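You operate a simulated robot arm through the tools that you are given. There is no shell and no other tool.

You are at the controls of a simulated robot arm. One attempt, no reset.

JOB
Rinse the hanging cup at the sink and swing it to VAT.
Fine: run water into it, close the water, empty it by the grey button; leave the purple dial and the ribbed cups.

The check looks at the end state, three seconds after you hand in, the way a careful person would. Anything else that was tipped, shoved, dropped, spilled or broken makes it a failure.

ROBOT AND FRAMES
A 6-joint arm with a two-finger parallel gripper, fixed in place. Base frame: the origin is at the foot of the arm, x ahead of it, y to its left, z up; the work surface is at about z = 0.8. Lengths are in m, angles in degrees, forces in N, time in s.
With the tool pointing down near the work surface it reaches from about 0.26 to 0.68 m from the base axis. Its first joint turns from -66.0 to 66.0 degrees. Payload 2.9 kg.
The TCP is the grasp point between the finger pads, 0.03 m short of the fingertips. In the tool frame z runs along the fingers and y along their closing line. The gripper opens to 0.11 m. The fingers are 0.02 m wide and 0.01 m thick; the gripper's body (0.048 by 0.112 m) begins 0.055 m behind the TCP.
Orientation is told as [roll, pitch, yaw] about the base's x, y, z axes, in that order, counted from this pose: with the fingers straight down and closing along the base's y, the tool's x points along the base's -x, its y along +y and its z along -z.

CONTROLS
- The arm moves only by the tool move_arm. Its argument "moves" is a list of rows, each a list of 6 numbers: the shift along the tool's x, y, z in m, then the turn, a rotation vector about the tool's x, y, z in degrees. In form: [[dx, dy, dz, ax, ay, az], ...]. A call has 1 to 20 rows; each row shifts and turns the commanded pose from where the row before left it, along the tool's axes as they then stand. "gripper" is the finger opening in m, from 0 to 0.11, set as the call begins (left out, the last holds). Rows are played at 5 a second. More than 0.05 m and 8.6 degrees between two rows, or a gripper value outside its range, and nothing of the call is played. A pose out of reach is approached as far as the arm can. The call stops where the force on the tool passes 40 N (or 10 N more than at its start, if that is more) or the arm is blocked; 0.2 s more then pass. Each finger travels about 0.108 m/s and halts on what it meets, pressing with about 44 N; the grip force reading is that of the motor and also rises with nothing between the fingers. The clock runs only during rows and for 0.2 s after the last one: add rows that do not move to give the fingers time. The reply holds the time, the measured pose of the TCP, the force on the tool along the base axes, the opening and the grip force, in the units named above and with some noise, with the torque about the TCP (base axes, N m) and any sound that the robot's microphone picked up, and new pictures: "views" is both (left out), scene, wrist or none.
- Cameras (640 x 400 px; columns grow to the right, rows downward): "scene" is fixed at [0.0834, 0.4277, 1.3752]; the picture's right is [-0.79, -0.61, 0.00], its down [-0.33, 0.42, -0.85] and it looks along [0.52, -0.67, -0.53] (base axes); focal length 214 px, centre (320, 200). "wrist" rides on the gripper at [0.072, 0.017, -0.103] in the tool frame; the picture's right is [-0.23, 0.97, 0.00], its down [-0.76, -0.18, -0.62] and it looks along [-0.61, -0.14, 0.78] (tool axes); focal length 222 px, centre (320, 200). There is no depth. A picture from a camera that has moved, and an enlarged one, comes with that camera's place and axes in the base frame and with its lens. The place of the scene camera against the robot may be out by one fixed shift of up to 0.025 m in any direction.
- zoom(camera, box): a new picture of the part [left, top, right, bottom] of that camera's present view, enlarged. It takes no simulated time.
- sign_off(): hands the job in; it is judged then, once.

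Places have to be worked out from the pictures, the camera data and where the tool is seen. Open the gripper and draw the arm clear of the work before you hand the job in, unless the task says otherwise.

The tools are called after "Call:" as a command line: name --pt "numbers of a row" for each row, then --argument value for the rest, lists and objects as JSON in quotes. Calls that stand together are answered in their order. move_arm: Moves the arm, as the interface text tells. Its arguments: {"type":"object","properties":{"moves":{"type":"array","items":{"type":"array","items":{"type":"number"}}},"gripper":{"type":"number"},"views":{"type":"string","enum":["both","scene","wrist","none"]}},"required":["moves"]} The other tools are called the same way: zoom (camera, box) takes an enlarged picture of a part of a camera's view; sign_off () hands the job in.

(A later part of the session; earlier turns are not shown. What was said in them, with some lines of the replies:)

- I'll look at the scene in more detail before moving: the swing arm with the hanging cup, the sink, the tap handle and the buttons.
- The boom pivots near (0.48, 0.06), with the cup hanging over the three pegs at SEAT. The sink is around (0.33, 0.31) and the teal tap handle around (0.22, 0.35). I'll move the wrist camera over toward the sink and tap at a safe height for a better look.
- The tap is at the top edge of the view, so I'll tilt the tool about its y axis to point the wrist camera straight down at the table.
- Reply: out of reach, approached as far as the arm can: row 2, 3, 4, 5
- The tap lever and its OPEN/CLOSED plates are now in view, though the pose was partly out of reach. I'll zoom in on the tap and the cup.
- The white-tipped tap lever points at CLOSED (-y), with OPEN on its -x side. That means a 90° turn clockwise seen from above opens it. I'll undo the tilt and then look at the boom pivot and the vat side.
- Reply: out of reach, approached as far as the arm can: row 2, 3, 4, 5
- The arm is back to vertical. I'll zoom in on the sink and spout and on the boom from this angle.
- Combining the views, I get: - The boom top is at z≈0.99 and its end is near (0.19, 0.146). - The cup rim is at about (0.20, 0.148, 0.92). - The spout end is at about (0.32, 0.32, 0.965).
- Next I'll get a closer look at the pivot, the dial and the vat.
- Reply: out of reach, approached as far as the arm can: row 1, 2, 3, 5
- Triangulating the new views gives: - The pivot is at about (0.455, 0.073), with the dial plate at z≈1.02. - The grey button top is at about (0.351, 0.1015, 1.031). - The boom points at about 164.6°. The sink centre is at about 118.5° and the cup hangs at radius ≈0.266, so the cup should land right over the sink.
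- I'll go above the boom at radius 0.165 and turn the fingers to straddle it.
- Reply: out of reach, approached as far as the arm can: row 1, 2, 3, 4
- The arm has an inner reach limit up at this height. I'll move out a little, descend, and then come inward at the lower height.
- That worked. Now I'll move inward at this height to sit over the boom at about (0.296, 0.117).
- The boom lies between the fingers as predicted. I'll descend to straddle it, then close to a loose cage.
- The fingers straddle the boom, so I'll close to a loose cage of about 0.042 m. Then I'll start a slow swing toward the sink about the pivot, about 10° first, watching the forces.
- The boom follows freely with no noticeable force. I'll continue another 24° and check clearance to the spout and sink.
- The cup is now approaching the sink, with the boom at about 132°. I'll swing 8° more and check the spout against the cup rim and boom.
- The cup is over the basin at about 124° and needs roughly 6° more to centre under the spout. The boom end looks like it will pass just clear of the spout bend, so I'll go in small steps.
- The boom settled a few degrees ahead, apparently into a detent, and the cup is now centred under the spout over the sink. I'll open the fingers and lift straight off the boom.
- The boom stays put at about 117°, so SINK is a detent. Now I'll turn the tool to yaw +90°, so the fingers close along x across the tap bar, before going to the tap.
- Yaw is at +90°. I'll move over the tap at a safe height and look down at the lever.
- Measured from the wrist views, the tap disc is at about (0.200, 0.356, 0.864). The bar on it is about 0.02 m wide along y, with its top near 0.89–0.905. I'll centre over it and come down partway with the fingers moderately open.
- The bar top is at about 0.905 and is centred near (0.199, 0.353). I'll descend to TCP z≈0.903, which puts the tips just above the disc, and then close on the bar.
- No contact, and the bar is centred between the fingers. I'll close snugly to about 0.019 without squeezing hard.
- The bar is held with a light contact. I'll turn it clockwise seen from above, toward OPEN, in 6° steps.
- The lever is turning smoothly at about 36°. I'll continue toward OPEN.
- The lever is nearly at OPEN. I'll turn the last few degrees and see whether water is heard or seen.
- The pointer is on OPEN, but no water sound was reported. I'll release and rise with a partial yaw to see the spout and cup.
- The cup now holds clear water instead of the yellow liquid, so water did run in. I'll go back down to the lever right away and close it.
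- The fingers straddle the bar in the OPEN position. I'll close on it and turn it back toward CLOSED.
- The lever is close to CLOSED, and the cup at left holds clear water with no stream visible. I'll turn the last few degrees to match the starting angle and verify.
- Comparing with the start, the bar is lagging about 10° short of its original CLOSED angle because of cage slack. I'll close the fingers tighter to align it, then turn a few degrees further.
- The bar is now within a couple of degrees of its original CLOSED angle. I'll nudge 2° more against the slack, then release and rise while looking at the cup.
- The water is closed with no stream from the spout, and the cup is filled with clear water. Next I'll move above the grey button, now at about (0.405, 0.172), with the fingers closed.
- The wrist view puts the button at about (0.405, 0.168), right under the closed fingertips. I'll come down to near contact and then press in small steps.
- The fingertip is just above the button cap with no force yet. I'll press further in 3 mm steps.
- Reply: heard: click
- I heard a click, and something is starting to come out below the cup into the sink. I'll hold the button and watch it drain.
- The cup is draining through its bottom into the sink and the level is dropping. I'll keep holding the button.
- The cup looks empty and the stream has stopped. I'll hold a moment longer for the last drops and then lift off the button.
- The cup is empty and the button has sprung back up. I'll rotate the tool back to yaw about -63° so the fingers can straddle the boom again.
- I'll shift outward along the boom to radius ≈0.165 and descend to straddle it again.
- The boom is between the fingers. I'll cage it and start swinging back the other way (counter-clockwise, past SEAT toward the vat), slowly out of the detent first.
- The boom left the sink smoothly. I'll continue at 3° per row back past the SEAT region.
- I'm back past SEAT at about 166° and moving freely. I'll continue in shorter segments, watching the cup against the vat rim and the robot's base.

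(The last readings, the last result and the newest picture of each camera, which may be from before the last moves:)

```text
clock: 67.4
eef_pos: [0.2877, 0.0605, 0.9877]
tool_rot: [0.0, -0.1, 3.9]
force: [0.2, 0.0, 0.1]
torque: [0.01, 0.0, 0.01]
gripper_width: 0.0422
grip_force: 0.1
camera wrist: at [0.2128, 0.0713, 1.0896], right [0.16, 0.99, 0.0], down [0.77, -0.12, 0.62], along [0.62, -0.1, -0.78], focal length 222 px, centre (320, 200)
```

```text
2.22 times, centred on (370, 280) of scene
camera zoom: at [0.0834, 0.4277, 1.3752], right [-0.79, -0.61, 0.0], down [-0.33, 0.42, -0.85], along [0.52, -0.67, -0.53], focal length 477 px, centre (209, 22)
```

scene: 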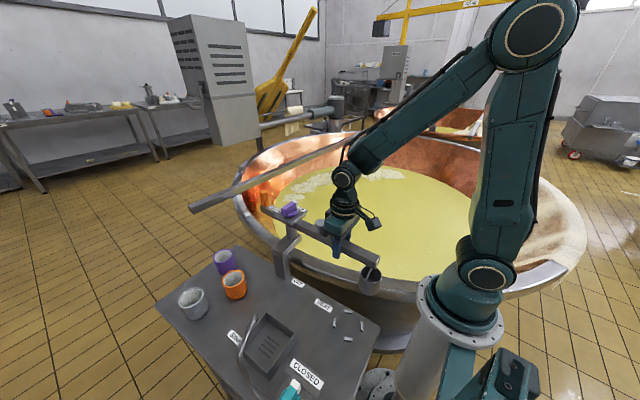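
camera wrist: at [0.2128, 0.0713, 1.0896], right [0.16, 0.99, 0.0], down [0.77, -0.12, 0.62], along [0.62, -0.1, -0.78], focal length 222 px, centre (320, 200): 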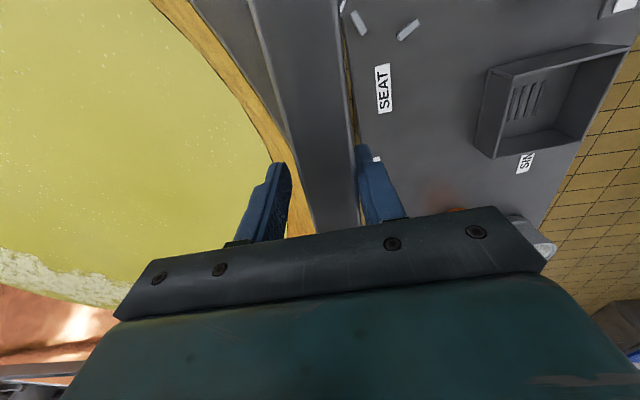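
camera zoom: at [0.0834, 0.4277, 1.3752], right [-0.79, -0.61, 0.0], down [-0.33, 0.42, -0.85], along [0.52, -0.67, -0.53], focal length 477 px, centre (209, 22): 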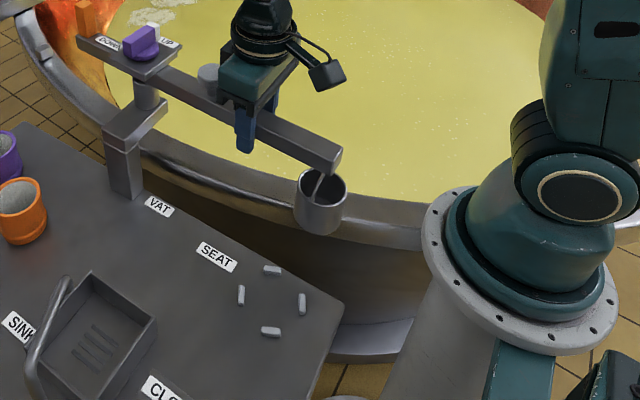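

The cup bottom is at about 0.87 against a vat rim at roughly 0.83, so it should clear, and the robot base is well away. I'll continue toward the vat.

Call:
move_arm --pt "-0.0002 -0.0087 0 0 0 -3" --pt "-0.0002 -0.0087 0 0 0 -3" --pt "-0.0002 -0.0087 0 0 0 -3" --pt "-0.0002 -0.0087 0 0 0 -3" --pt "-0.0002 -0.0087 0 0 0 -3" --pt "0 0 0 0 0 0"

Call:
zoom --camera "scene" --box '[260, 190, 480, 370]'

```text
clock: 68.8
eef_pos: [0.2944, 0.0185, 0.987]
tool_rot: [0.1, 0.0, 19.0]
force: [0.0, 0.9, 1.2]
torque: [0.02, 0.04, 0.01]
gripper_width: 0.0424
grip_force: 0.0
camera wrist: at [0.2204, 0.0089, 1.09], right [-0.1, 0.99, 0.0], down [0.78, 0.08, 0.62], along [0.62, 0.06, -0.78], focal length 222 px, centre (320, 200)
```

scene: 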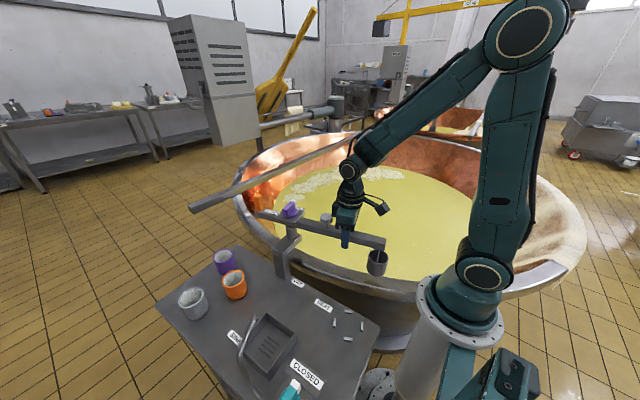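
wrist: 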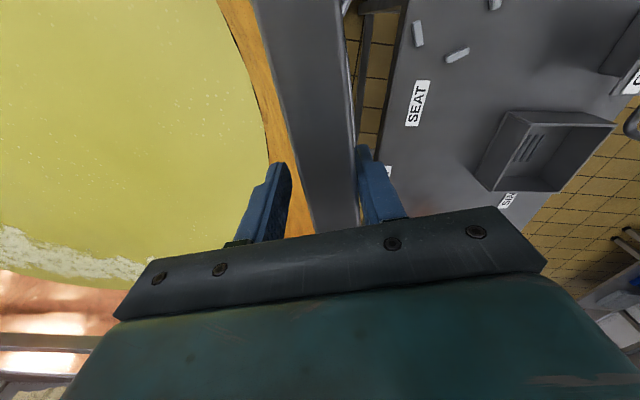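

```text
2.22 times, centred on (370, 280) of scene
camera zoom: at [0.0834, 0.4277, 1.3752], right [-0.79, -0.61, 0.0], down [-0.33, 0.42, -0.85], along [0.52, -0.67, -0.53], focal length 477 px, centre (209, 22)
```

zoom: 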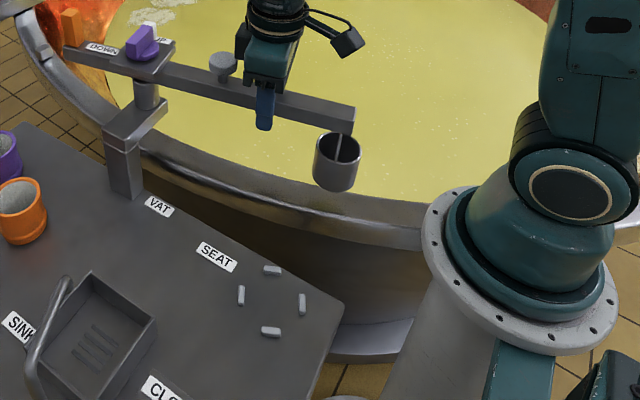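

The cup is clearing the vat rim now, at about 199°. I'll continue swinging and watch for the VAT detent.

Call:
move_arm --pt "-0.0004 -0.0087 0 0 0 -3" --pt "-0.0004 -0.0087 0 0 0 -3" --pt "-0.0004 -0.0087 0 0 0 -3" --pt "-0.0004 -0.0087 0 0 0 -3" --pt "-0.0004 -0.0087 0 0 0 -3" --pt "0 0 0 0 0 0"

Call:
zoom --camera "scene" --box '[260, 190, 480, 370]'

```text
clock: 70.2
eef_pos: [0.315, -0.0209, 0.9859]
tool_rot: [0.0, 0.0, 34.0]
force: [-0.3, 0.1, -0.5]
torque: [0.02, -0.03, -0.01]
gripper_width: 0.0422
grip_force: 0.8
camera wrist: at [0.244, -0.048, 1.0898], right [-0.36, 0.93, 0.0], down [0.73, 0.28, 0.62], along [0.58, 0.22, -0.78], focal length 222 px, centre (320, 200)
```

scene: 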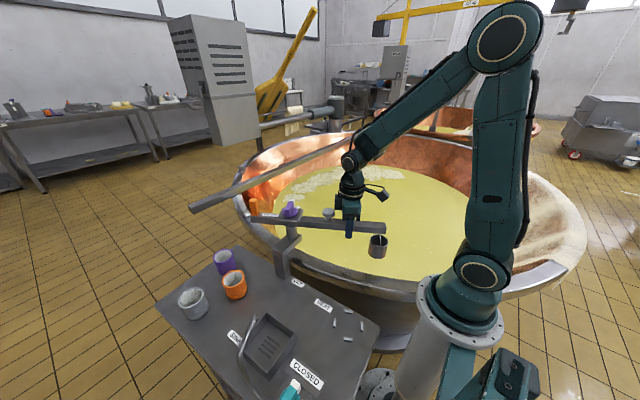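
wrist: 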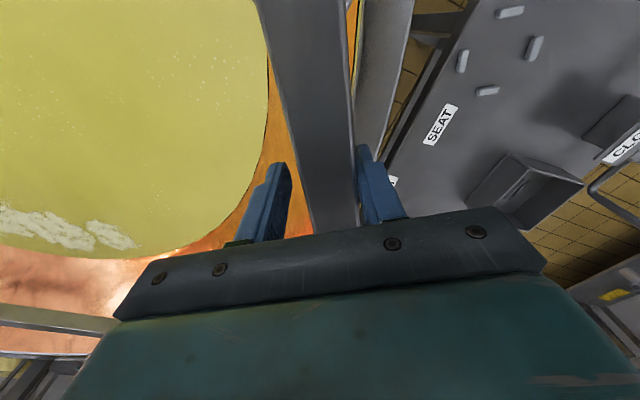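

```text
2.22 times, centred on (370, 280) of scene
camera zoom: at [0.0834, 0.4277, 1.3752], right [-0.79, -0.61, 0.0], down [-0.33, 0.42, -0.85], along [0.52, -0.67, -0.53], focal length 477 px, centre (209, 22)
```

zoom: 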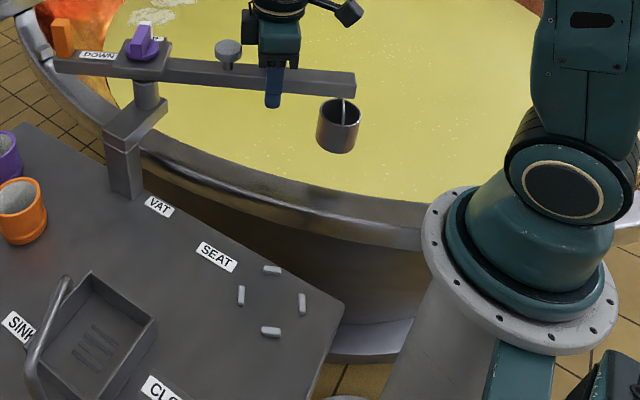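

The cup is entering over the vat at about 214°. Now I'll use smaller segments, watching for the boom snapping ahead within the cage as it did at the sink.

Call:
move_arm --pt "-0.0002 -0.0058 0 0 0 -2" --pt "-0.0002 -0.0058 0 0 0 -2" --pt "-0.0002 -0.0058 0 0 0 -2" --pt "-0.0002 -0.0058 0 0 0 -2" --pt "-0.0002 -0.0058 0 0 0 -2" --pt "0 0 0 0 0 0"

Call:
zoom --camera "scene" --box '[260, 190, 480, 370]'

```text
clock: 71.6
eef_pos: [0.3335, -0.0433, 0.9868]
tool_rot: [0.0, -0.1, 44.0]
force: [-0.8, 0.8, 0.7]
torque: [0.02, 0.03, -0.01]
gripper_width: 0.0422
grip_force: 0.2
camera wrist: at [0.2692, -0.082, 1.0897], right [-0.51, 0.86, 0.0], down [0.67, 0.4, 0.62], along [0.54, 0.32, -0.78], focal length 222 px, centre (320, 200)
```

scene: 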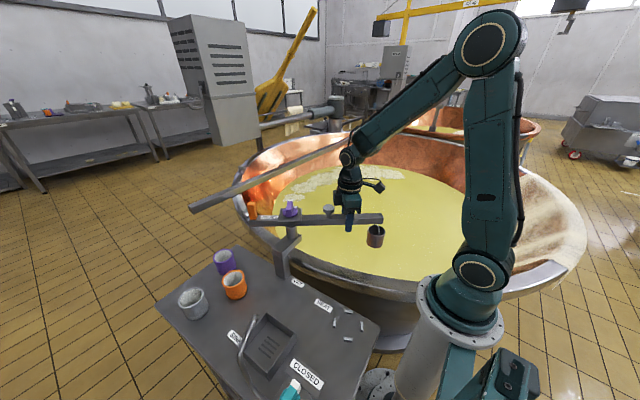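
wrist: 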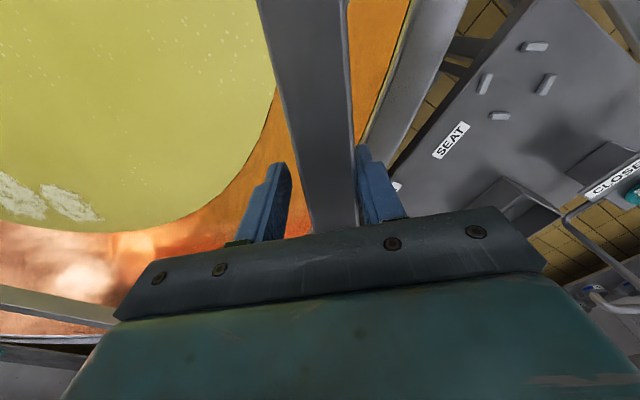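

```text
2.22 times, centred on (370, 280) of scene
camera zoom: at [0.0834, 0.4277, 1.3752], right [-0.79, -0.61, 0.0], down [-0.33, 0.42, -0.85], along [0.52, -0.67, -0.53], focal length 477 px, centre (209, 22)
```

zoom: 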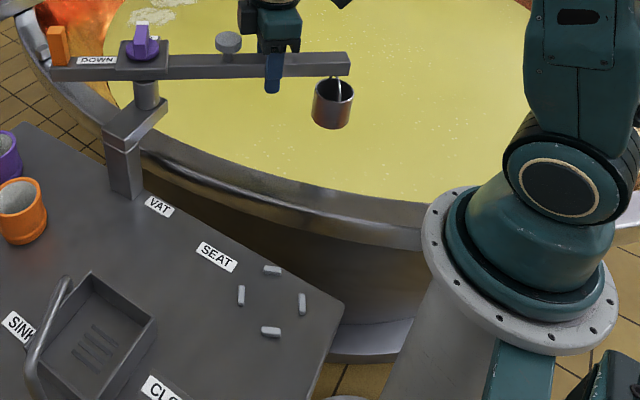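

The boom is at about 222° with no detent felt yet. I'll continue another 10°.

Call:
move_arm --pt "-0.0002 -0.0058 0 0 0 -2" --pt "-0.0002 -0.0058 0 0 0 -2" --pt "-0.0002 -0.0058 0 0 0 -2" --pt "-0.0002 -0.0058 0 0 0 -2" --pt "-0.0002 -0.0058 0 0 0 -2" --pt "0 0 0 0 0 0"

Call:
zoom --camera "scene" --box '[260, 190, 480, 370]'

```text
clock: 73.0
eef_pos: [0.3562, -0.0614, 0.9872]
tool_rot: [-0.1, 0.0, 54.0]
force: [-0.1, 0.8, 0.3]
torque: [0.01, 0.06, -0.04]
gripper_width: 0.0423
grip_force: 0.2
camera wrist: at [0.2989, -0.1116, 1.0898], right [-0.65, 0.76, 0.0], down [0.59, 0.51, 0.62], along [0.47, 0.41, -0.78], focal length 222 px, centre (320, 200)
```

scene: 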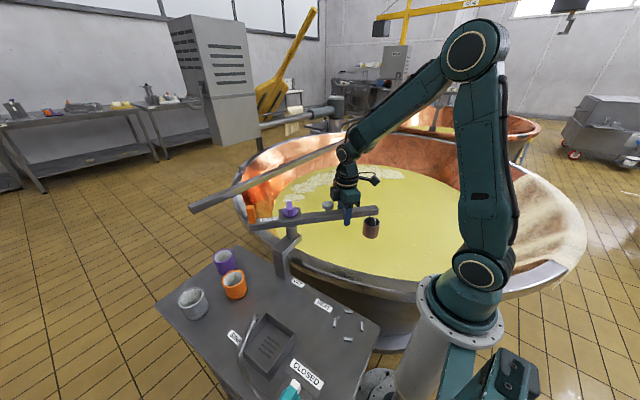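
wrist: 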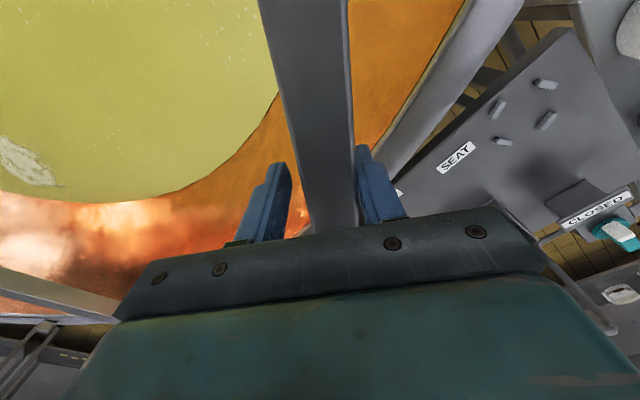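

```text
2.22 times, centred on (370, 280) of scene
camera zoom: at [0.0834, 0.4277, 1.3752], right [-0.79, -0.61, 0.0], down [-0.33, 0.42, -0.85], along [0.52, -0.67, -0.53], focal length 477 px, centre (209, 22)
```

zoom: 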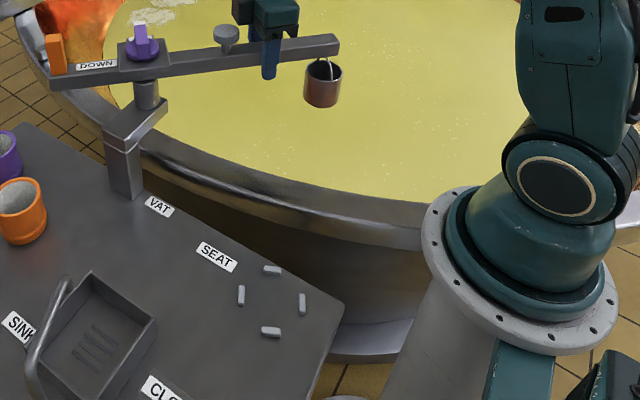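

The boom is at about 232°, still moving freely. I'll continue another 10°.

Call:
move_arm --pt "-0.0002 -0.0058 0 0 0 -2" --pt "-0.0002 -0.0058 0 0 0 -2" --pt "-0.0002 -0.0058 0 0 0 -2" --pt "-0.0002 -0.0058 0 0 0 -2" --pt "-0.0002 -0.0058 0 0 0 -2" --pt "0 0 0 0 0 0"

Call:
zoom --camera "scene" --box '[260, 190, 480, 370]'

```text
clock: 74.4
eef_pos: [0.3801, -0.0767, 0.9867]
tool_rot: [-0.1, 0.0, 63.9]
force: [-0.7, 0.1, -0.3]
torque: [0.01, -0.02, -0.03]
gripper_width: 0.0423
grip_force: 0.3
camera wrist: at [0.3327, -0.1352, 1.0897], right [-0.78, 0.63, 0.0], down [0.49, 0.61, 0.62], along [0.39, 0.48, -0.78], focal length 222 px, centre (320, 200)
```

scene: 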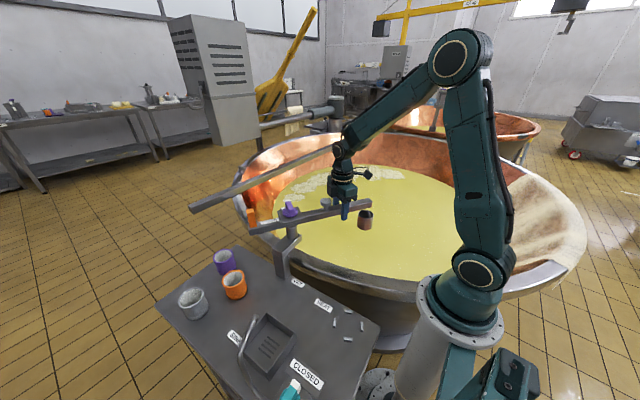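
wrist: 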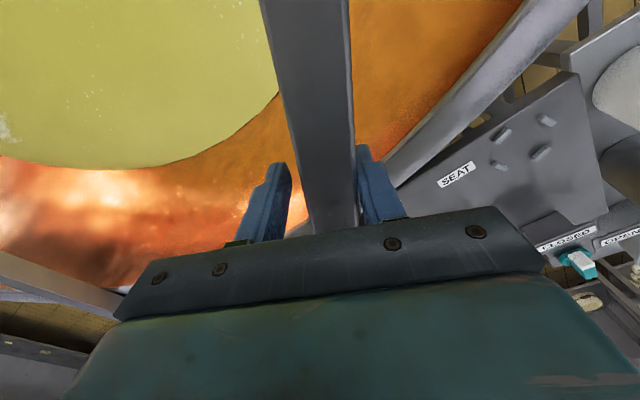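

```text
2.22 times, centred on (370, 280) of scene
camera zoom: at [0.0834, 0.4277, 1.3752], right [-0.79, -0.61, 0.0], down [-0.33, 0.42, -0.85], along [0.52, -0.67, -0.53], focal length 477 px, centre (209, 22)
```

zoom: 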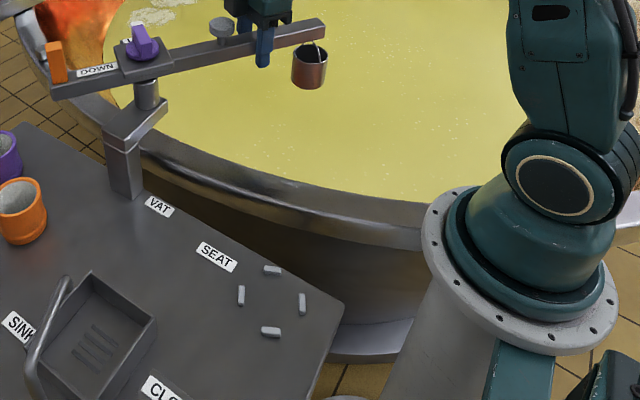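

The boom is at about 242° with nothing yet. I'll continue another 10° with care.

Call:
move_arm --pt "-0.0002 -0.0058 0 0 0 -2" --pt "-0.0002 -0.0058 0 0 0 -2" --pt "-0.0002 -0.0058 0 0 0 -2" --pt "-0.0002 -0.0058 0 0 0 -2" --pt "-0.0002 -0.0058 0 0 0 -2" --pt "0 0 0 0 0 0"

Call:
zoom --camera "scene" --box '[260, 190, 480, 370]'

```text
clock: 75.8
eef_pos: [0.4069, -0.0871, 0.987]
tool_rot: [-0.2, -0.1, 74.0]
force: [-0.5, 0.1, -0.2]
torque: [-0.02, 0.0, 0.01]
gripper_width: 0.0423
grip_force: 0.5
camera wrist: at [0.3707, -0.1523, 1.09], right [-0.87, 0.49, 0.0], down [0.38, 0.68, 0.62], along [0.3, 0.54, -0.78], focal length 222 px, centre (320, 200)
```

scene: 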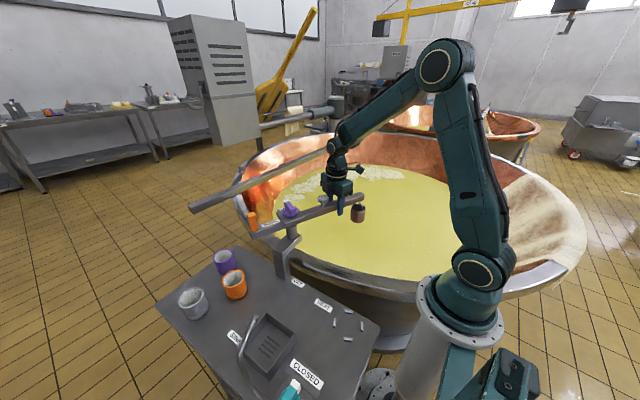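
wrist: 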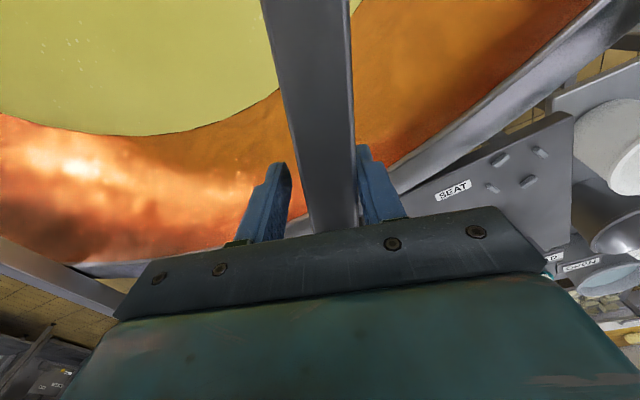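

```text
2.22 times, centred on (370, 280) of scene
camera zoom: at [0.0834, 0.4277, 1.3752], right [-0.79, -0.61, 0.0], down [-0.33, 0.42, -0.85], along [0.52, -0.67, -0.53], focal length 477 px, centre (209, 22)
```

zoom: 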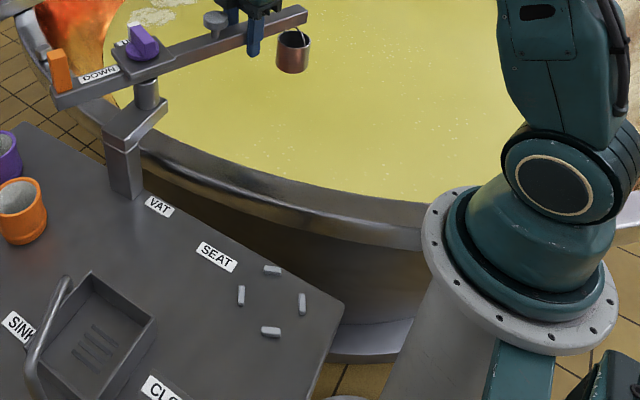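

Still free at about 252°. Continuing another 10° toward straight over the vat.

Call:
move_arm --pt "-0.0002 -0.0058 0 0 0 -2" --pt "-0.0002 -0.0058 0 0 0 -2" --pt "-0.0002 -0.0058 0 0 0 -2" --pt "-0.0002 -0.0058 0 0 0 -2" --pt "-0.0002 -0.0058 0 0 0 -2" --pt "0 0 0 0 0 0"

Call:
zoom --camera "scene" --box '[260, 190, 480, 370]'

```text
clock: 77.2
eef_pos: [0.4357, -0.0929, 0.9882]
tool_rot: [-0.1, 0.0, 84.0]
force: [-0.3, 0.3, 0.0]
torque: [-0.03, -0.02, -0.01]
gripper_width: 0.042
grip_force: 0.2
camera wrist: at [0.4112, -0.1628, 1.0911], right [-0.94, 0.33, 0.0], down [0.26, 0.74, 0.62], along [0.21, 0.59, -0.78], focal length 222 px, centre (320, 200)
```

scene: 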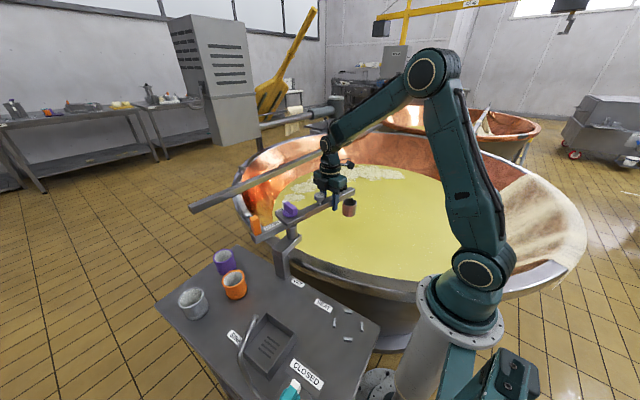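
wrist: 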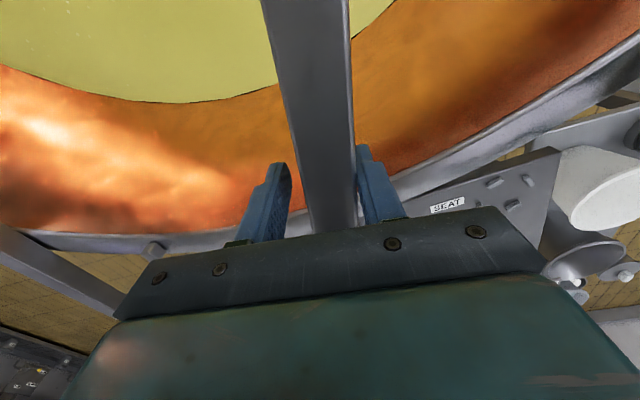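

```text
2.22 times, centred on (370, 280) of scene
camera zoom: at [0.0834, 0.4277, 1.3752], right [-0.79, -0.61, 0.0], down [-0.33, 0.42, -0.85], along [0.52, -0.67, -0.53], focal length 477 px, centre (209, 22)
```

zoom: 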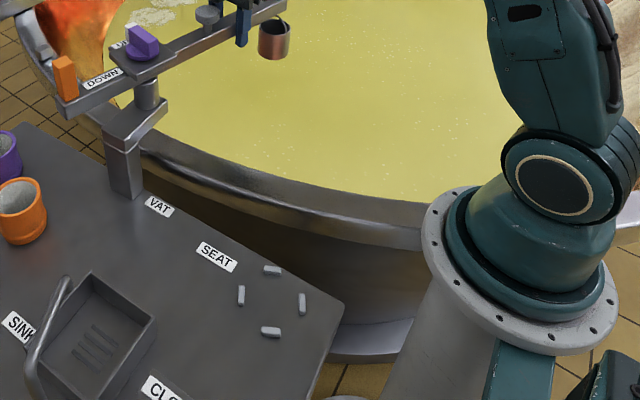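

Now at about 262°. The boom still follows with little force. I'll continue another 10° to see whether there is a stop or detent near 270°.

Call:
move_arm --pt "-0.0002 -0.0058 0 0 0 -2" --pt "-0.0002 -0.0058 0 0 0 -2" --pt "-0.0002 -0.0058 0 0 0 -2" --pt "-0.0002 -0.0058 0 0 0 -2" --pt "-0.0002 -0.0058 0 0 0 -2" --pt "0 0 0 0 0 0"

Call:
zoom --camera "scene" --box '[230, 170, 430, 330]'

```text
clock: 78.6
eef_pos: [0.4654, -0.0921, 0.9871]
tool_rot: [0.0, 0.0, 94.1]
force: [-0.5, 0.5, 0.2]
torque: [0.01, 0.03, -0.01]
gripper_width: 0.0421
grip_force: 0.3
camera wrist: at [0.4535, -0.1661, 1.09], right [-0.99, 0.16, 0.0], down [0.12, 0.77, 0.62], along [0.1, 0.62, -0.78], focal length 222 px, centre (320, 200)
```

scene: 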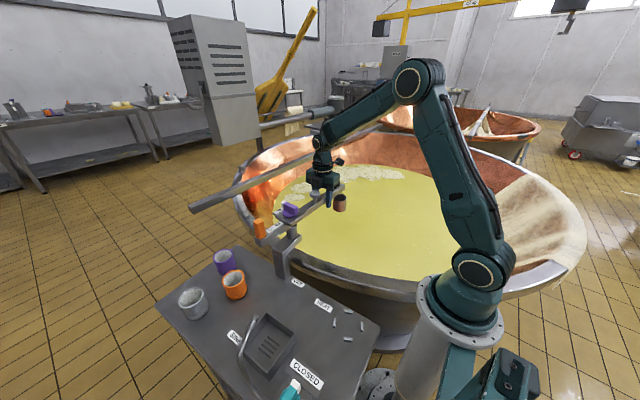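
wrist: 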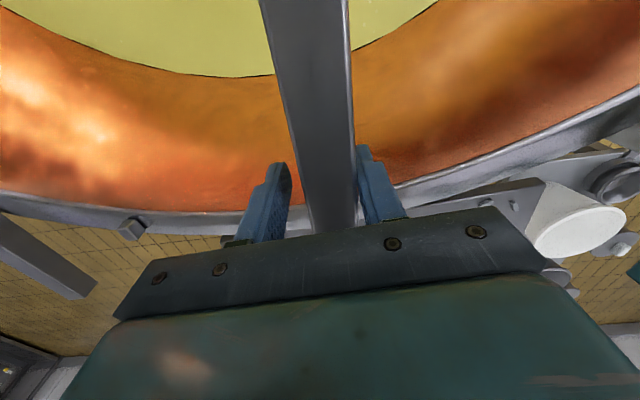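

```text
2.50 times, centred on (330, 250) of scene
camera zoom: at [0.0834, 0.4277, 1.3752], right [-0.79, -0.61, 0.0], down [-0.33, 0.42, -0.85], along [0.52, -0.67, -0.53], focal length 536 px, centre (295, 75)
```

zoom: 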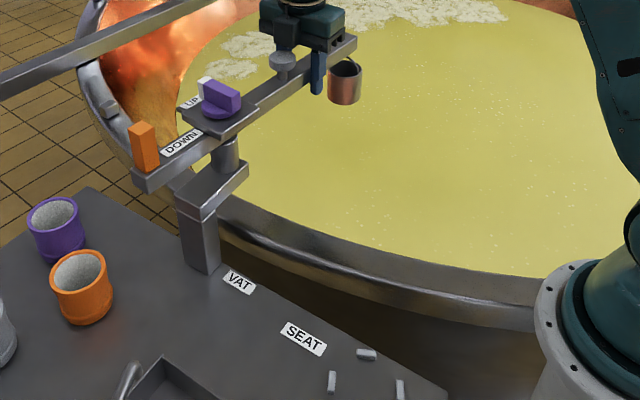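

The boom points at about 272°, straight out over the vat, and I haven't clearly felt a VAT detent yet. I'll push a little further in small steps to see whether there is a stop or a snap.

Call:
move_arm --pt "-0.0001 -0.0044 0 0 0 -1.5" --pt "-0.0001 -0.0044 0 0 0 -1.5" --pt "0 0 0 0 0 0" --views "wrist"

Call:
zoom --camera "wrist" --box '[220, 100, 420, 240]'

```text
clock: 79.4
eef_pos: [0.4747, -0.0898, 0.9878]
tool_rot: [-0.2, 0.0, 97.0]
force: [0.2, -0.4, 0.4]
torque: [0.04, 0.01, 0.01]
gripper_width: 0.0423
grip_force: 0.1
camera wrist: at [0.4659, -0.1656, 1.0906], right [-0.99, 0.11, 0.0], down [0.08, 0.78, 0.62], along [0.07, 0.62, -0.78], focal length 222 px, centre (320, 200)
```

wrist: 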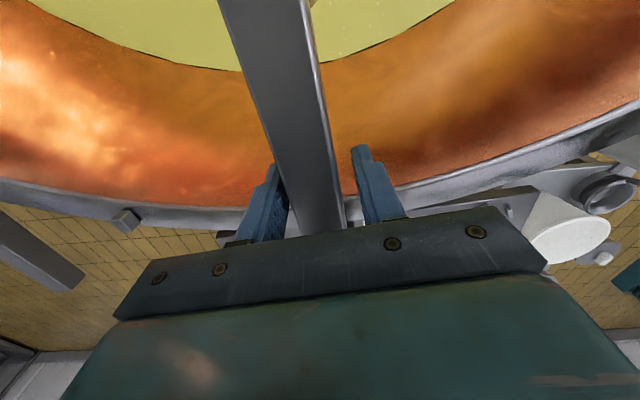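

```text
2.86 times, centred on (320, 170) of wrist
camera zoom: at [0.4659, -0.1656, 1.0906], right [-0.99, 0.11, 0.0], down [0.08, 0.78, 0.62], along [0.07, 0.62, -0.78], focal length 635 px, centre (320, 286)
```

zoom: 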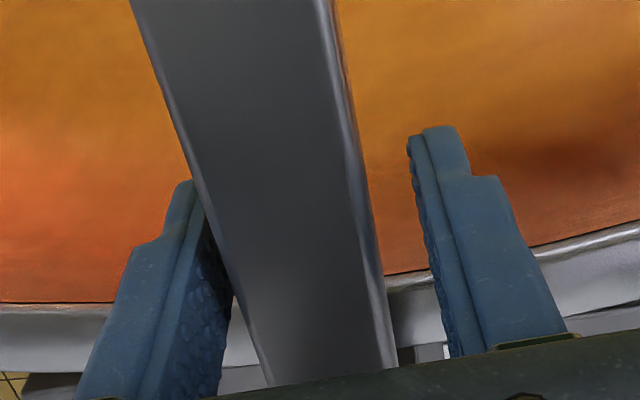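

The boom has snapped ahead against the leading finger, so this is the VAT detent at about 279°. I'll open the fingers to let it settle and look.

Call:
move_arm --pt "0 0 0 0 0 0" --pt "0 0 0 0 0 0" --pt "0 0 0 0 0 0" --pt "0 0 0 0 0 0" --gripper 0.08

Call:
zoom --camera "scene" --box '[230, 170, 430, 330]'

```text
clock: 80.4
eef_pos: [0.4737, -0.0917, 0.9861]
tool_rot: [-0.1, 0.0, 96.9]
force: [-0.3, -0.2, 0.0]
torque: [-0.01, -0.01, -0.03]
gripper_width: 0.0798
grip_force: 0.0
camera wrist: at [0.4657, -0.1656, 1.0905], right [-0.99, 0.11, 0.0], down [0.08, 0.78, 0.62], along [0.07, 0.62, -0.78], focal length 222 px, centre (320, 200)
```

scene: 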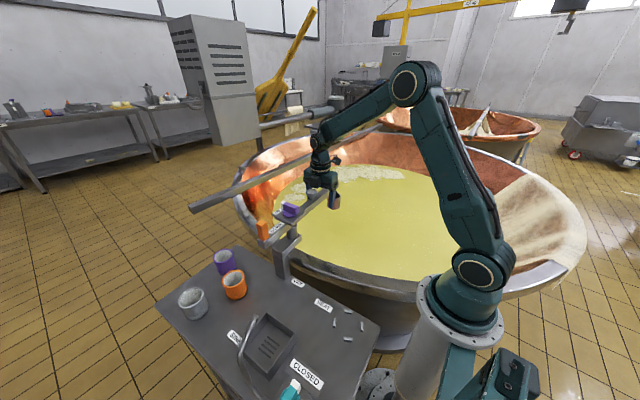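
wrist: 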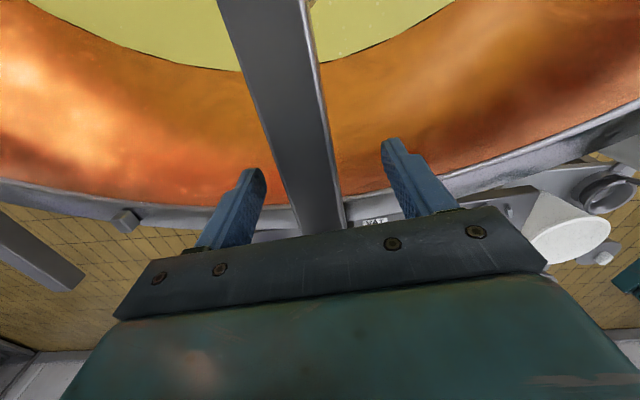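

```text
2.50 times, centred on (330, 250) of scene
camera zoom: at [0.0834, 0.4277, 1.3752], right [-0.79, -0.61, 0.0], down [-0.33, 0.42, -0.85], along [0.52, -0.67, -0.53], focal length 536 px, centre (295, 75)
```

zoom: 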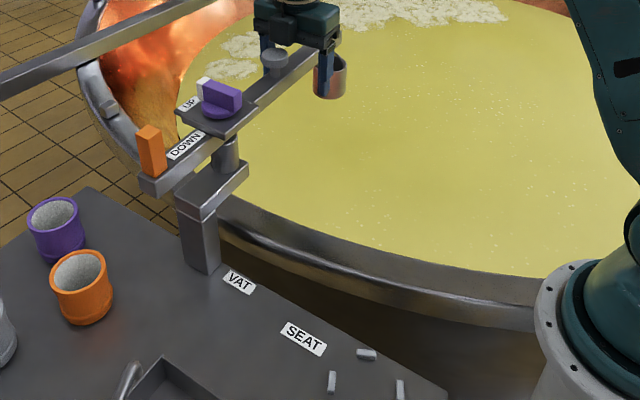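

The boom stayed exactly where it was on release. To tell a true detent from simple coasting, I'll re-cage it, nudge it back about 2°, and look at the reaction force and any spring-back.

Call:
move_arm --pt "0 0 0 0 0 0" --pt "0 0 0 0 0 0" --pt "-0.0001 0.0029 0 0 0 1" --pt "-0.0001 0.0029 0 0 0 1" --pt "0 0 0 0 0 0" --pt "0 0 0 0 0 0" --gripper 0.042 --views "wrist"

Call:
zoom --camera "wrist" --box '[220, 100, 420, 240]'

```text
clock: 81.8
eef_pos: [0.4692, -0.0902, 0.986]
tool_rot: [-0.1, 0.0, 94.8]
force: [1.2, -0.4, 0.4]
torque: [0.02, 0.01, -0.01]
gripper_width: 0.0425
grip_force: 0.6
camera wrist: at [0.4576, -0.1656, 1.0902], right [-0.99, 0.14, 0.0], down [0.11, 0.77, 0.62], along [0.09, 0.62, -0.78], focal length 222 px, centre (320, 200)
```

wrist: 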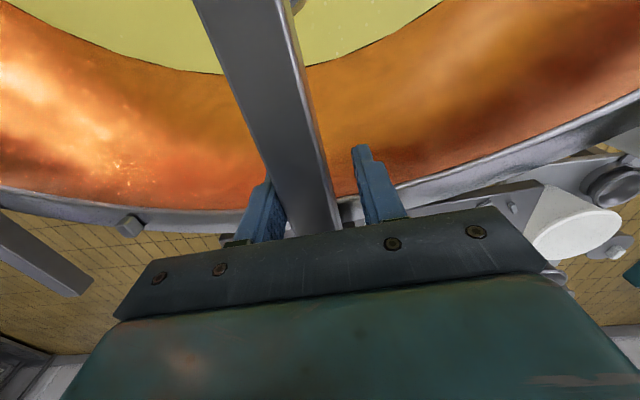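

```text
2.86 times, centred on (320, 170) of wrist
camera zoom: at [0.4576, -0.1656, 1.0902], right [-0.99, 0.14, 0.0], down [0.11, 0.77, 0.62], along [0.09, 0.62, -0.78], focal length 635 px, centre (320, 286)
```

zoom: 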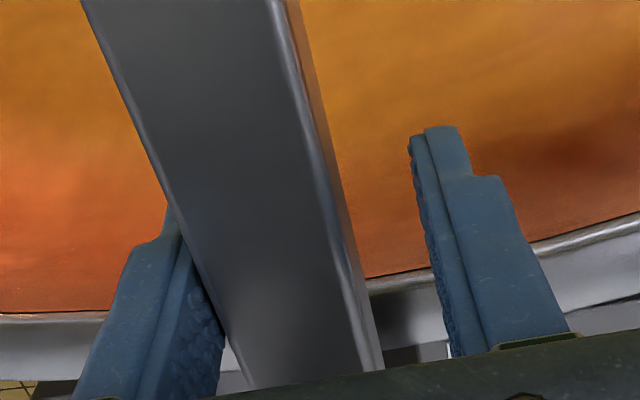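

The boom held still while the arm moved back 2°, and the leading finger is only now making contact. It had stopped on its own, which is consistent with a detent. I'll nudge 1.5° more to read the resisting force.

Call:
move_arm --pt "-0.0001 0.0044 0 0 0 1.5" --pt "0 0 0 0 0 0" --pt "0 0 0 0 0 0" --views "wrist"

Call:
zoom --camera "wrist" --box '[220, 100, 420, 240]'

```text
clock: 82.6
eef_pos: [0.4642, -0.0928, 0.9866]
tool_rot: [-0.1, 0.0, 93.5]
force: [2.4, 1.4, 0.2]
torque: [-0.01, 0.05, -0.03]
gripper_width: 0.043
grip_force: 1.2
camera wrist: at [0.4511, -0.1655, 1.0903], right [-0.99, 0.17, 0.0], down [0.13, 0.77, 0.62], along [0.11, 0.61, -0.78], focal length 222 px, centre (320, 200)
```

wrist: 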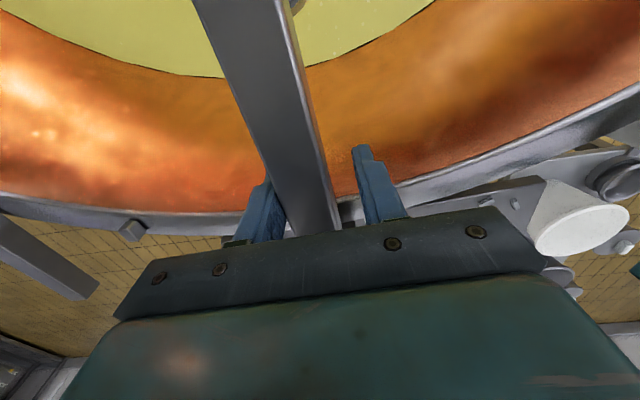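

```text
2.86 times, centred on (320, 170) of wrist
camera zoom: at [0.4511, -0.1655, 1.0903], right [-0.99, 0.17, 0.0], down [0.13, 0.77, 0.62], along [0.11, 0.61, -0.78], focal length 635 px, centre (320, 286)
```

zoom: 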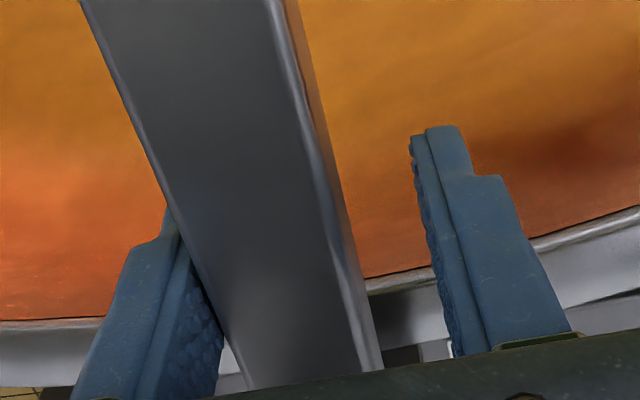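

The force rose to about 2.4 N as I displaced it, compared with almost none during free travel, so it is a real detent. I'll move back with the boom and open the fingers so it returns to the detent centre.

Call:
move_arm --pt "-0.0001 -0.0044 0 0 0 -1.5" --pt "-0.0001 -0.0044 0 0 0 -1.5" --pt "-0.0001 -0.0044 0 0 0 -1.5" --pt "0 0 0 0 0 0" --pt "0 0 0 0 0 0" --pt "0 0 0 0 0 0" --gripper 0.08

Call:
zoom --camera "scene" --box '[230, 170, 430, 330]'

```text
clock: 84.0
eef_pos: [0.4784, -0.0908, 0.9867]
tool_rot: [0.0, 0.1, 97.9]
force: [0.0, -0.8, -0.1]
torque: [0.0, -0.01, 0.04]
gripper_width: 0.0802
grip_force: 0.0
camera wrist: at [0.4699, -0.1654, 1.0904], right [-1.0, 0.09, 0.0], down [0.07, 0.78, 0.62], along [0.06, 0.62, -0.78], focal length 222 px, centre (320, 200)
```

scene: 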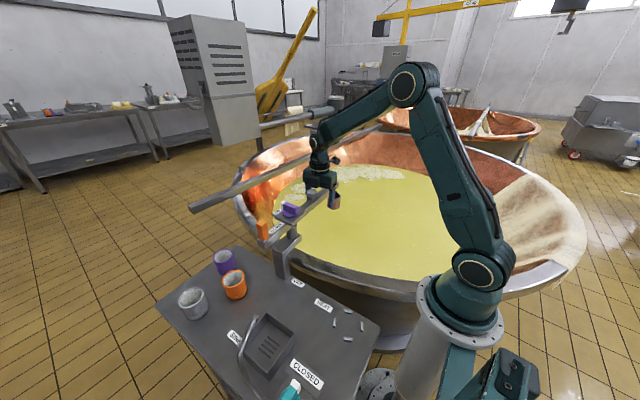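
wrist: 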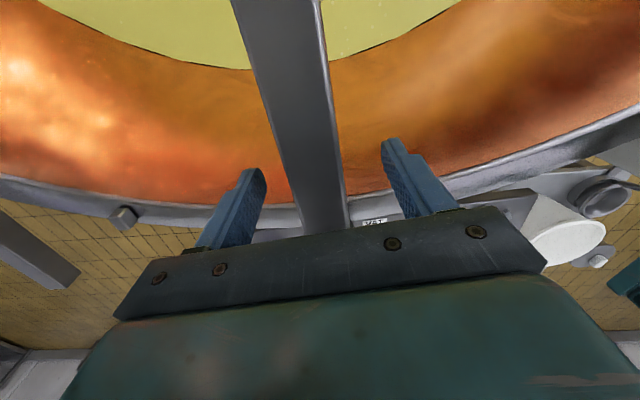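

```text
2.50 times, centred on (330, 250) of scene
camera zoom: at [0.0834, 0.4277, 1.3752], right [-0.79, -0.61, 0.0], down [-0.33, 0.42, -0.85], along [0.52, -0.67, -0.53], focal length 536 px, centre (295, 75)
```

zoom: 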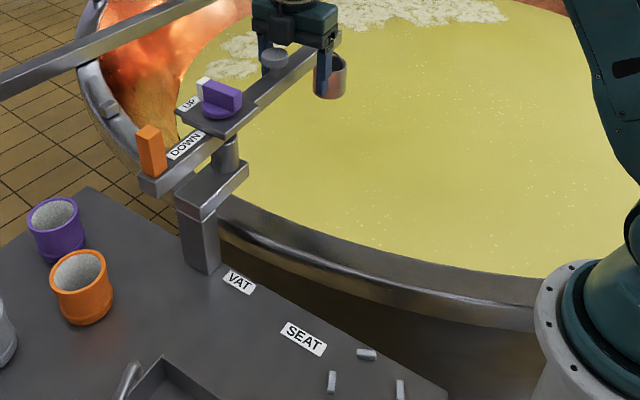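

The boom returned to exactly the same spot as before, seated in the VAT detent with the cup over the vat. I'll lift straight up off the boom.

Call:
move_arm --pt "0 0 -0.03 0 0 0" --pt "0 0 -0.04 0 0 0" --pt "0 0 -0.04 0 0 0" --pt "0 0 -0.04 0 0 0" --pt "0 0 -0.04 0 0 0" --pt "0 0 0 0 0 0"

Call:
zoom --camera "scene" --box '[230, 170, 430, 330]'

Call:
zoom --camera "scene" --box '[150, 240, 390, 400]'

```text
clock: 85.4
eef_pos: [0.4776, -0.0919, 1.1775]
tool_rot: [-0.1, -0.1, 97.9]
force: [-0.1, 0.7, 0.2]
torque: [0.0, 0.02, -0.01]
gripper_width: 0.0799
grip_force: 0.1
camera wrist: at [0.4704, -0.1655, 1.2806], right [-1.0, 0.09, 0.0], down [0.07, 0.78, 0.62], along [0.06, 0.62, -0.78], focal length 222 px, centre (320, 200)
```

scene: 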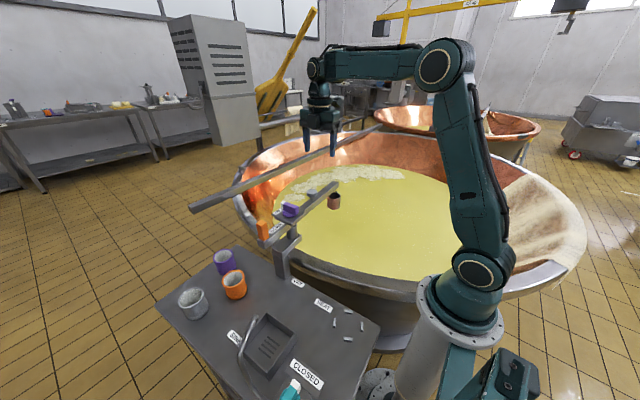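
wrist: 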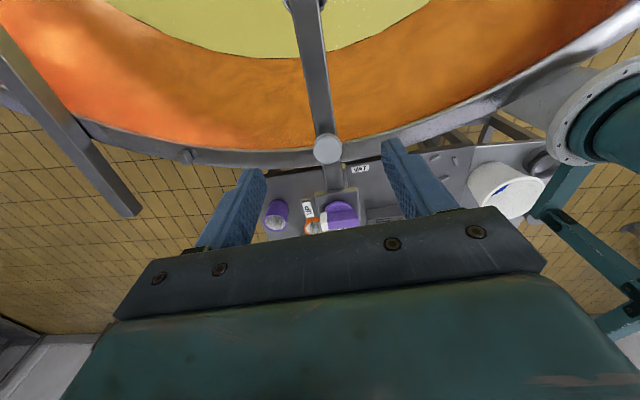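

```text
2.50 times, centred on (330, 250) of scene
camera zoom: at [0.0834, 0.4277, 1.3752], right [-0.79, -0.61, 0.0], down [-0.33, 0.42, -0.85], along [0.52, -0.67, -0.53], focal length 536 px, centre (295, 75)
```

zoom: 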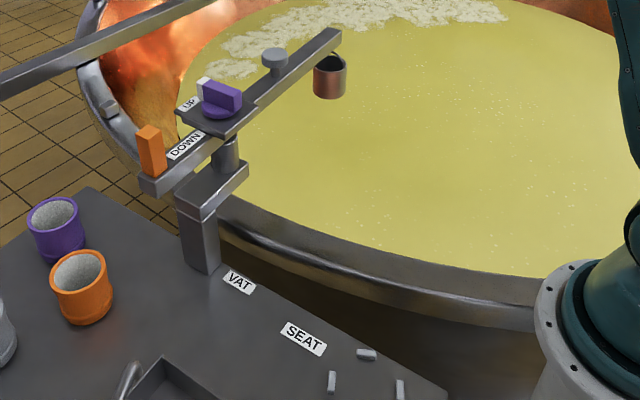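

```text
2.50 times, centred on (270, 320) of scene
camera zoom: at [0.0834, 0.4277, 1.3752], right [-0.79, -0.61, 0.0], down [-0.33, 0.42, -0.85], along [0.52, -0.67, -0.53], focal length 536 px, centre (445, -100)
```

zoom: 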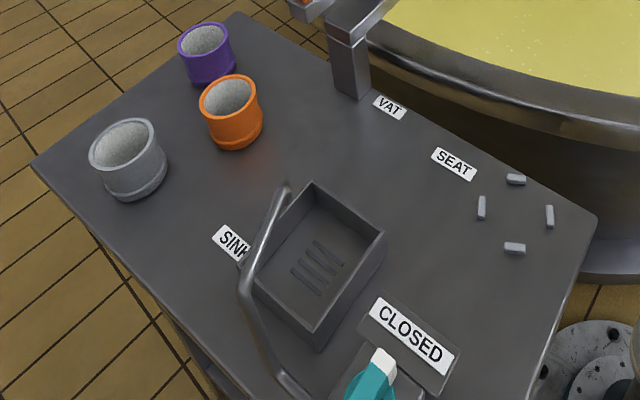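

The boom, cup, dial, tap (CLOSED), sink and ribbed cups all look right. I'll draw the arm a little further clear of the boom and open the gripper fully.

Call:
move_arm --pt "0 0.035 -0.02 0 0 0" --pt "0.01 0.035 0 0 0 0" --pt "0.01 0.02 0 0 0 0" --pt "0 0 0 0 0 0" --pt "0 0 0 0 0 0" --gripper 0.11

Call:
zoom --camera "scene" --box '[240, 170, 400, 300]'

Call:
zoom --camera "scene" --box '[220, 310, 340, 400]'

```text
clock: 86.6
eef_pos: [0.3901, -0.1217, 1.1958]
tool_rot: [-0.1, 0.0, 97.9]
force: [0.4, 0.2, 0.7]
torque: [-0.02, 0.04, -0.01]
gripper_width: 0.11
grip_force: 0.0
camera wrist: at [0.3831, -0.1976, 1.3002], right [-1.0, 0.09, 0.0], down [0.07, 0.78, 0.62], along [0.06, 0.62, -0.78], focal length 222 px, centre (320, 200)
```

scene: 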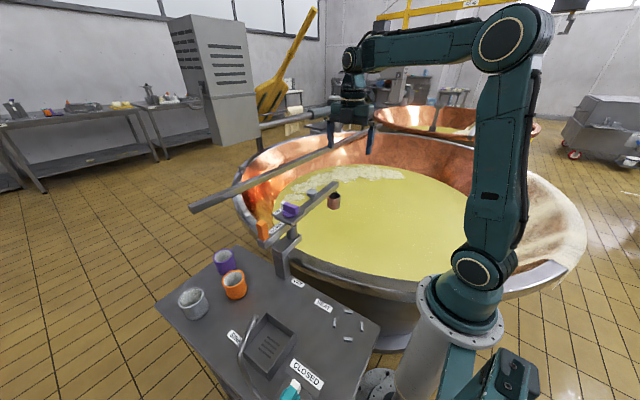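
wrist: 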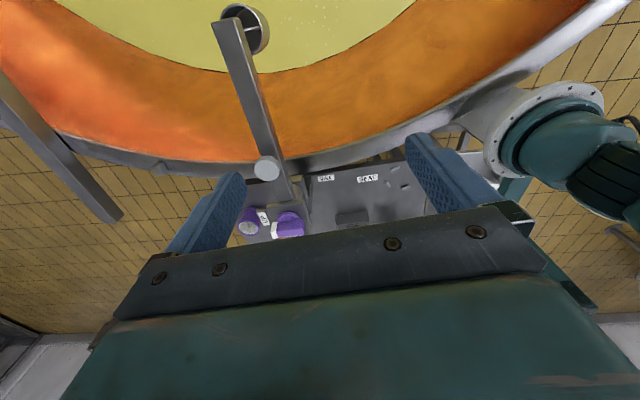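

```text
3.08 times, centred on (320, 235) of scene
camera zoom: at [0.0834, 0.4277, 1.3752], right [-0.79, -0.61, 0.0], down [-0.33, 0.42, -0.85], along [0.52, -0.67, -0.53], focal length 660 px, centre (320, 92)
```

zoom: 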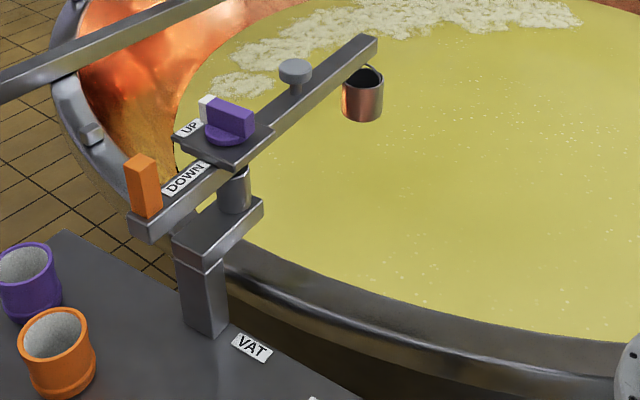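

```text
4.44 times, centred on (280, 355) of scene
camera zoom: at [0.0834, 0.4277, 1.3752], right [-0.79, -0.61, 0.0], down [-0.33, 0.42, -0.85], along [0.52, -0.67, -0.53], focal length 953 px, centre (498, -489)
```

zoom: 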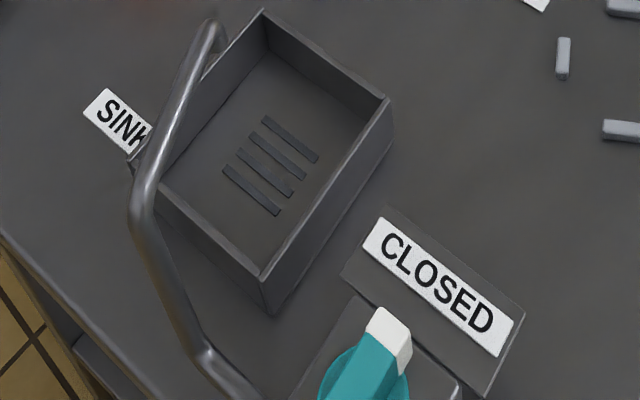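

Call:
zoom --camera "wrist" --box '[190, 0, 320, 90]'

```text
4.44 times, centred on (255, 45) of wrist
camera zoom: at [0.3831, -0.1976, 1.3002], right [-1.0, 0.09, 0.0], down [0.07, 0.78, 0.62], along [0.06, 0.62, -0.78], focal length 987 px, centre (609, 889)
```

zoom: 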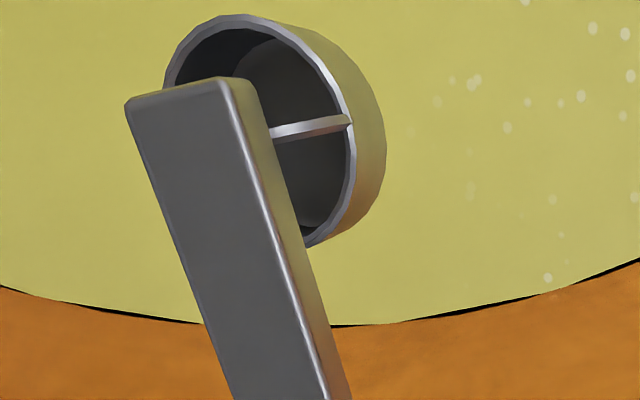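

The cup is empty and hangs over the vat in the VAT detent. The tap matches its original CLOSED position, the dial and ribbed cups haven't moved, and the arm is clear with the gripper open. Handing in.

Call:
sign_off

```text
The job is handed in.
```

I rinsed the cup at the sink, emptied it there and swung it to VAT, then handed the job in. No pass or fail result came back.

- **Rinse:** I swung the boom to the sink and turned the tap to OPEN. The cup's contents went from yellow to clear water. I then turned the tap back, and its lever matches the original CLOSED position with no stream from the spout.
- **Emptying:** I held the grey button down until the stream into the sink stopped. A last close-up of the cup shows it empty.
- **VAT position:** Nothing marks the exact VAT spot. I took it to be the point over the vat where the boom clicked into a holding position. When I nudged it slightly off, it pushed back and returned to the same place.
- **Everything else:** The purple dial and the ribbed cups look untouched, and I saw no spills. The arm is clear of the work with the gripper open.
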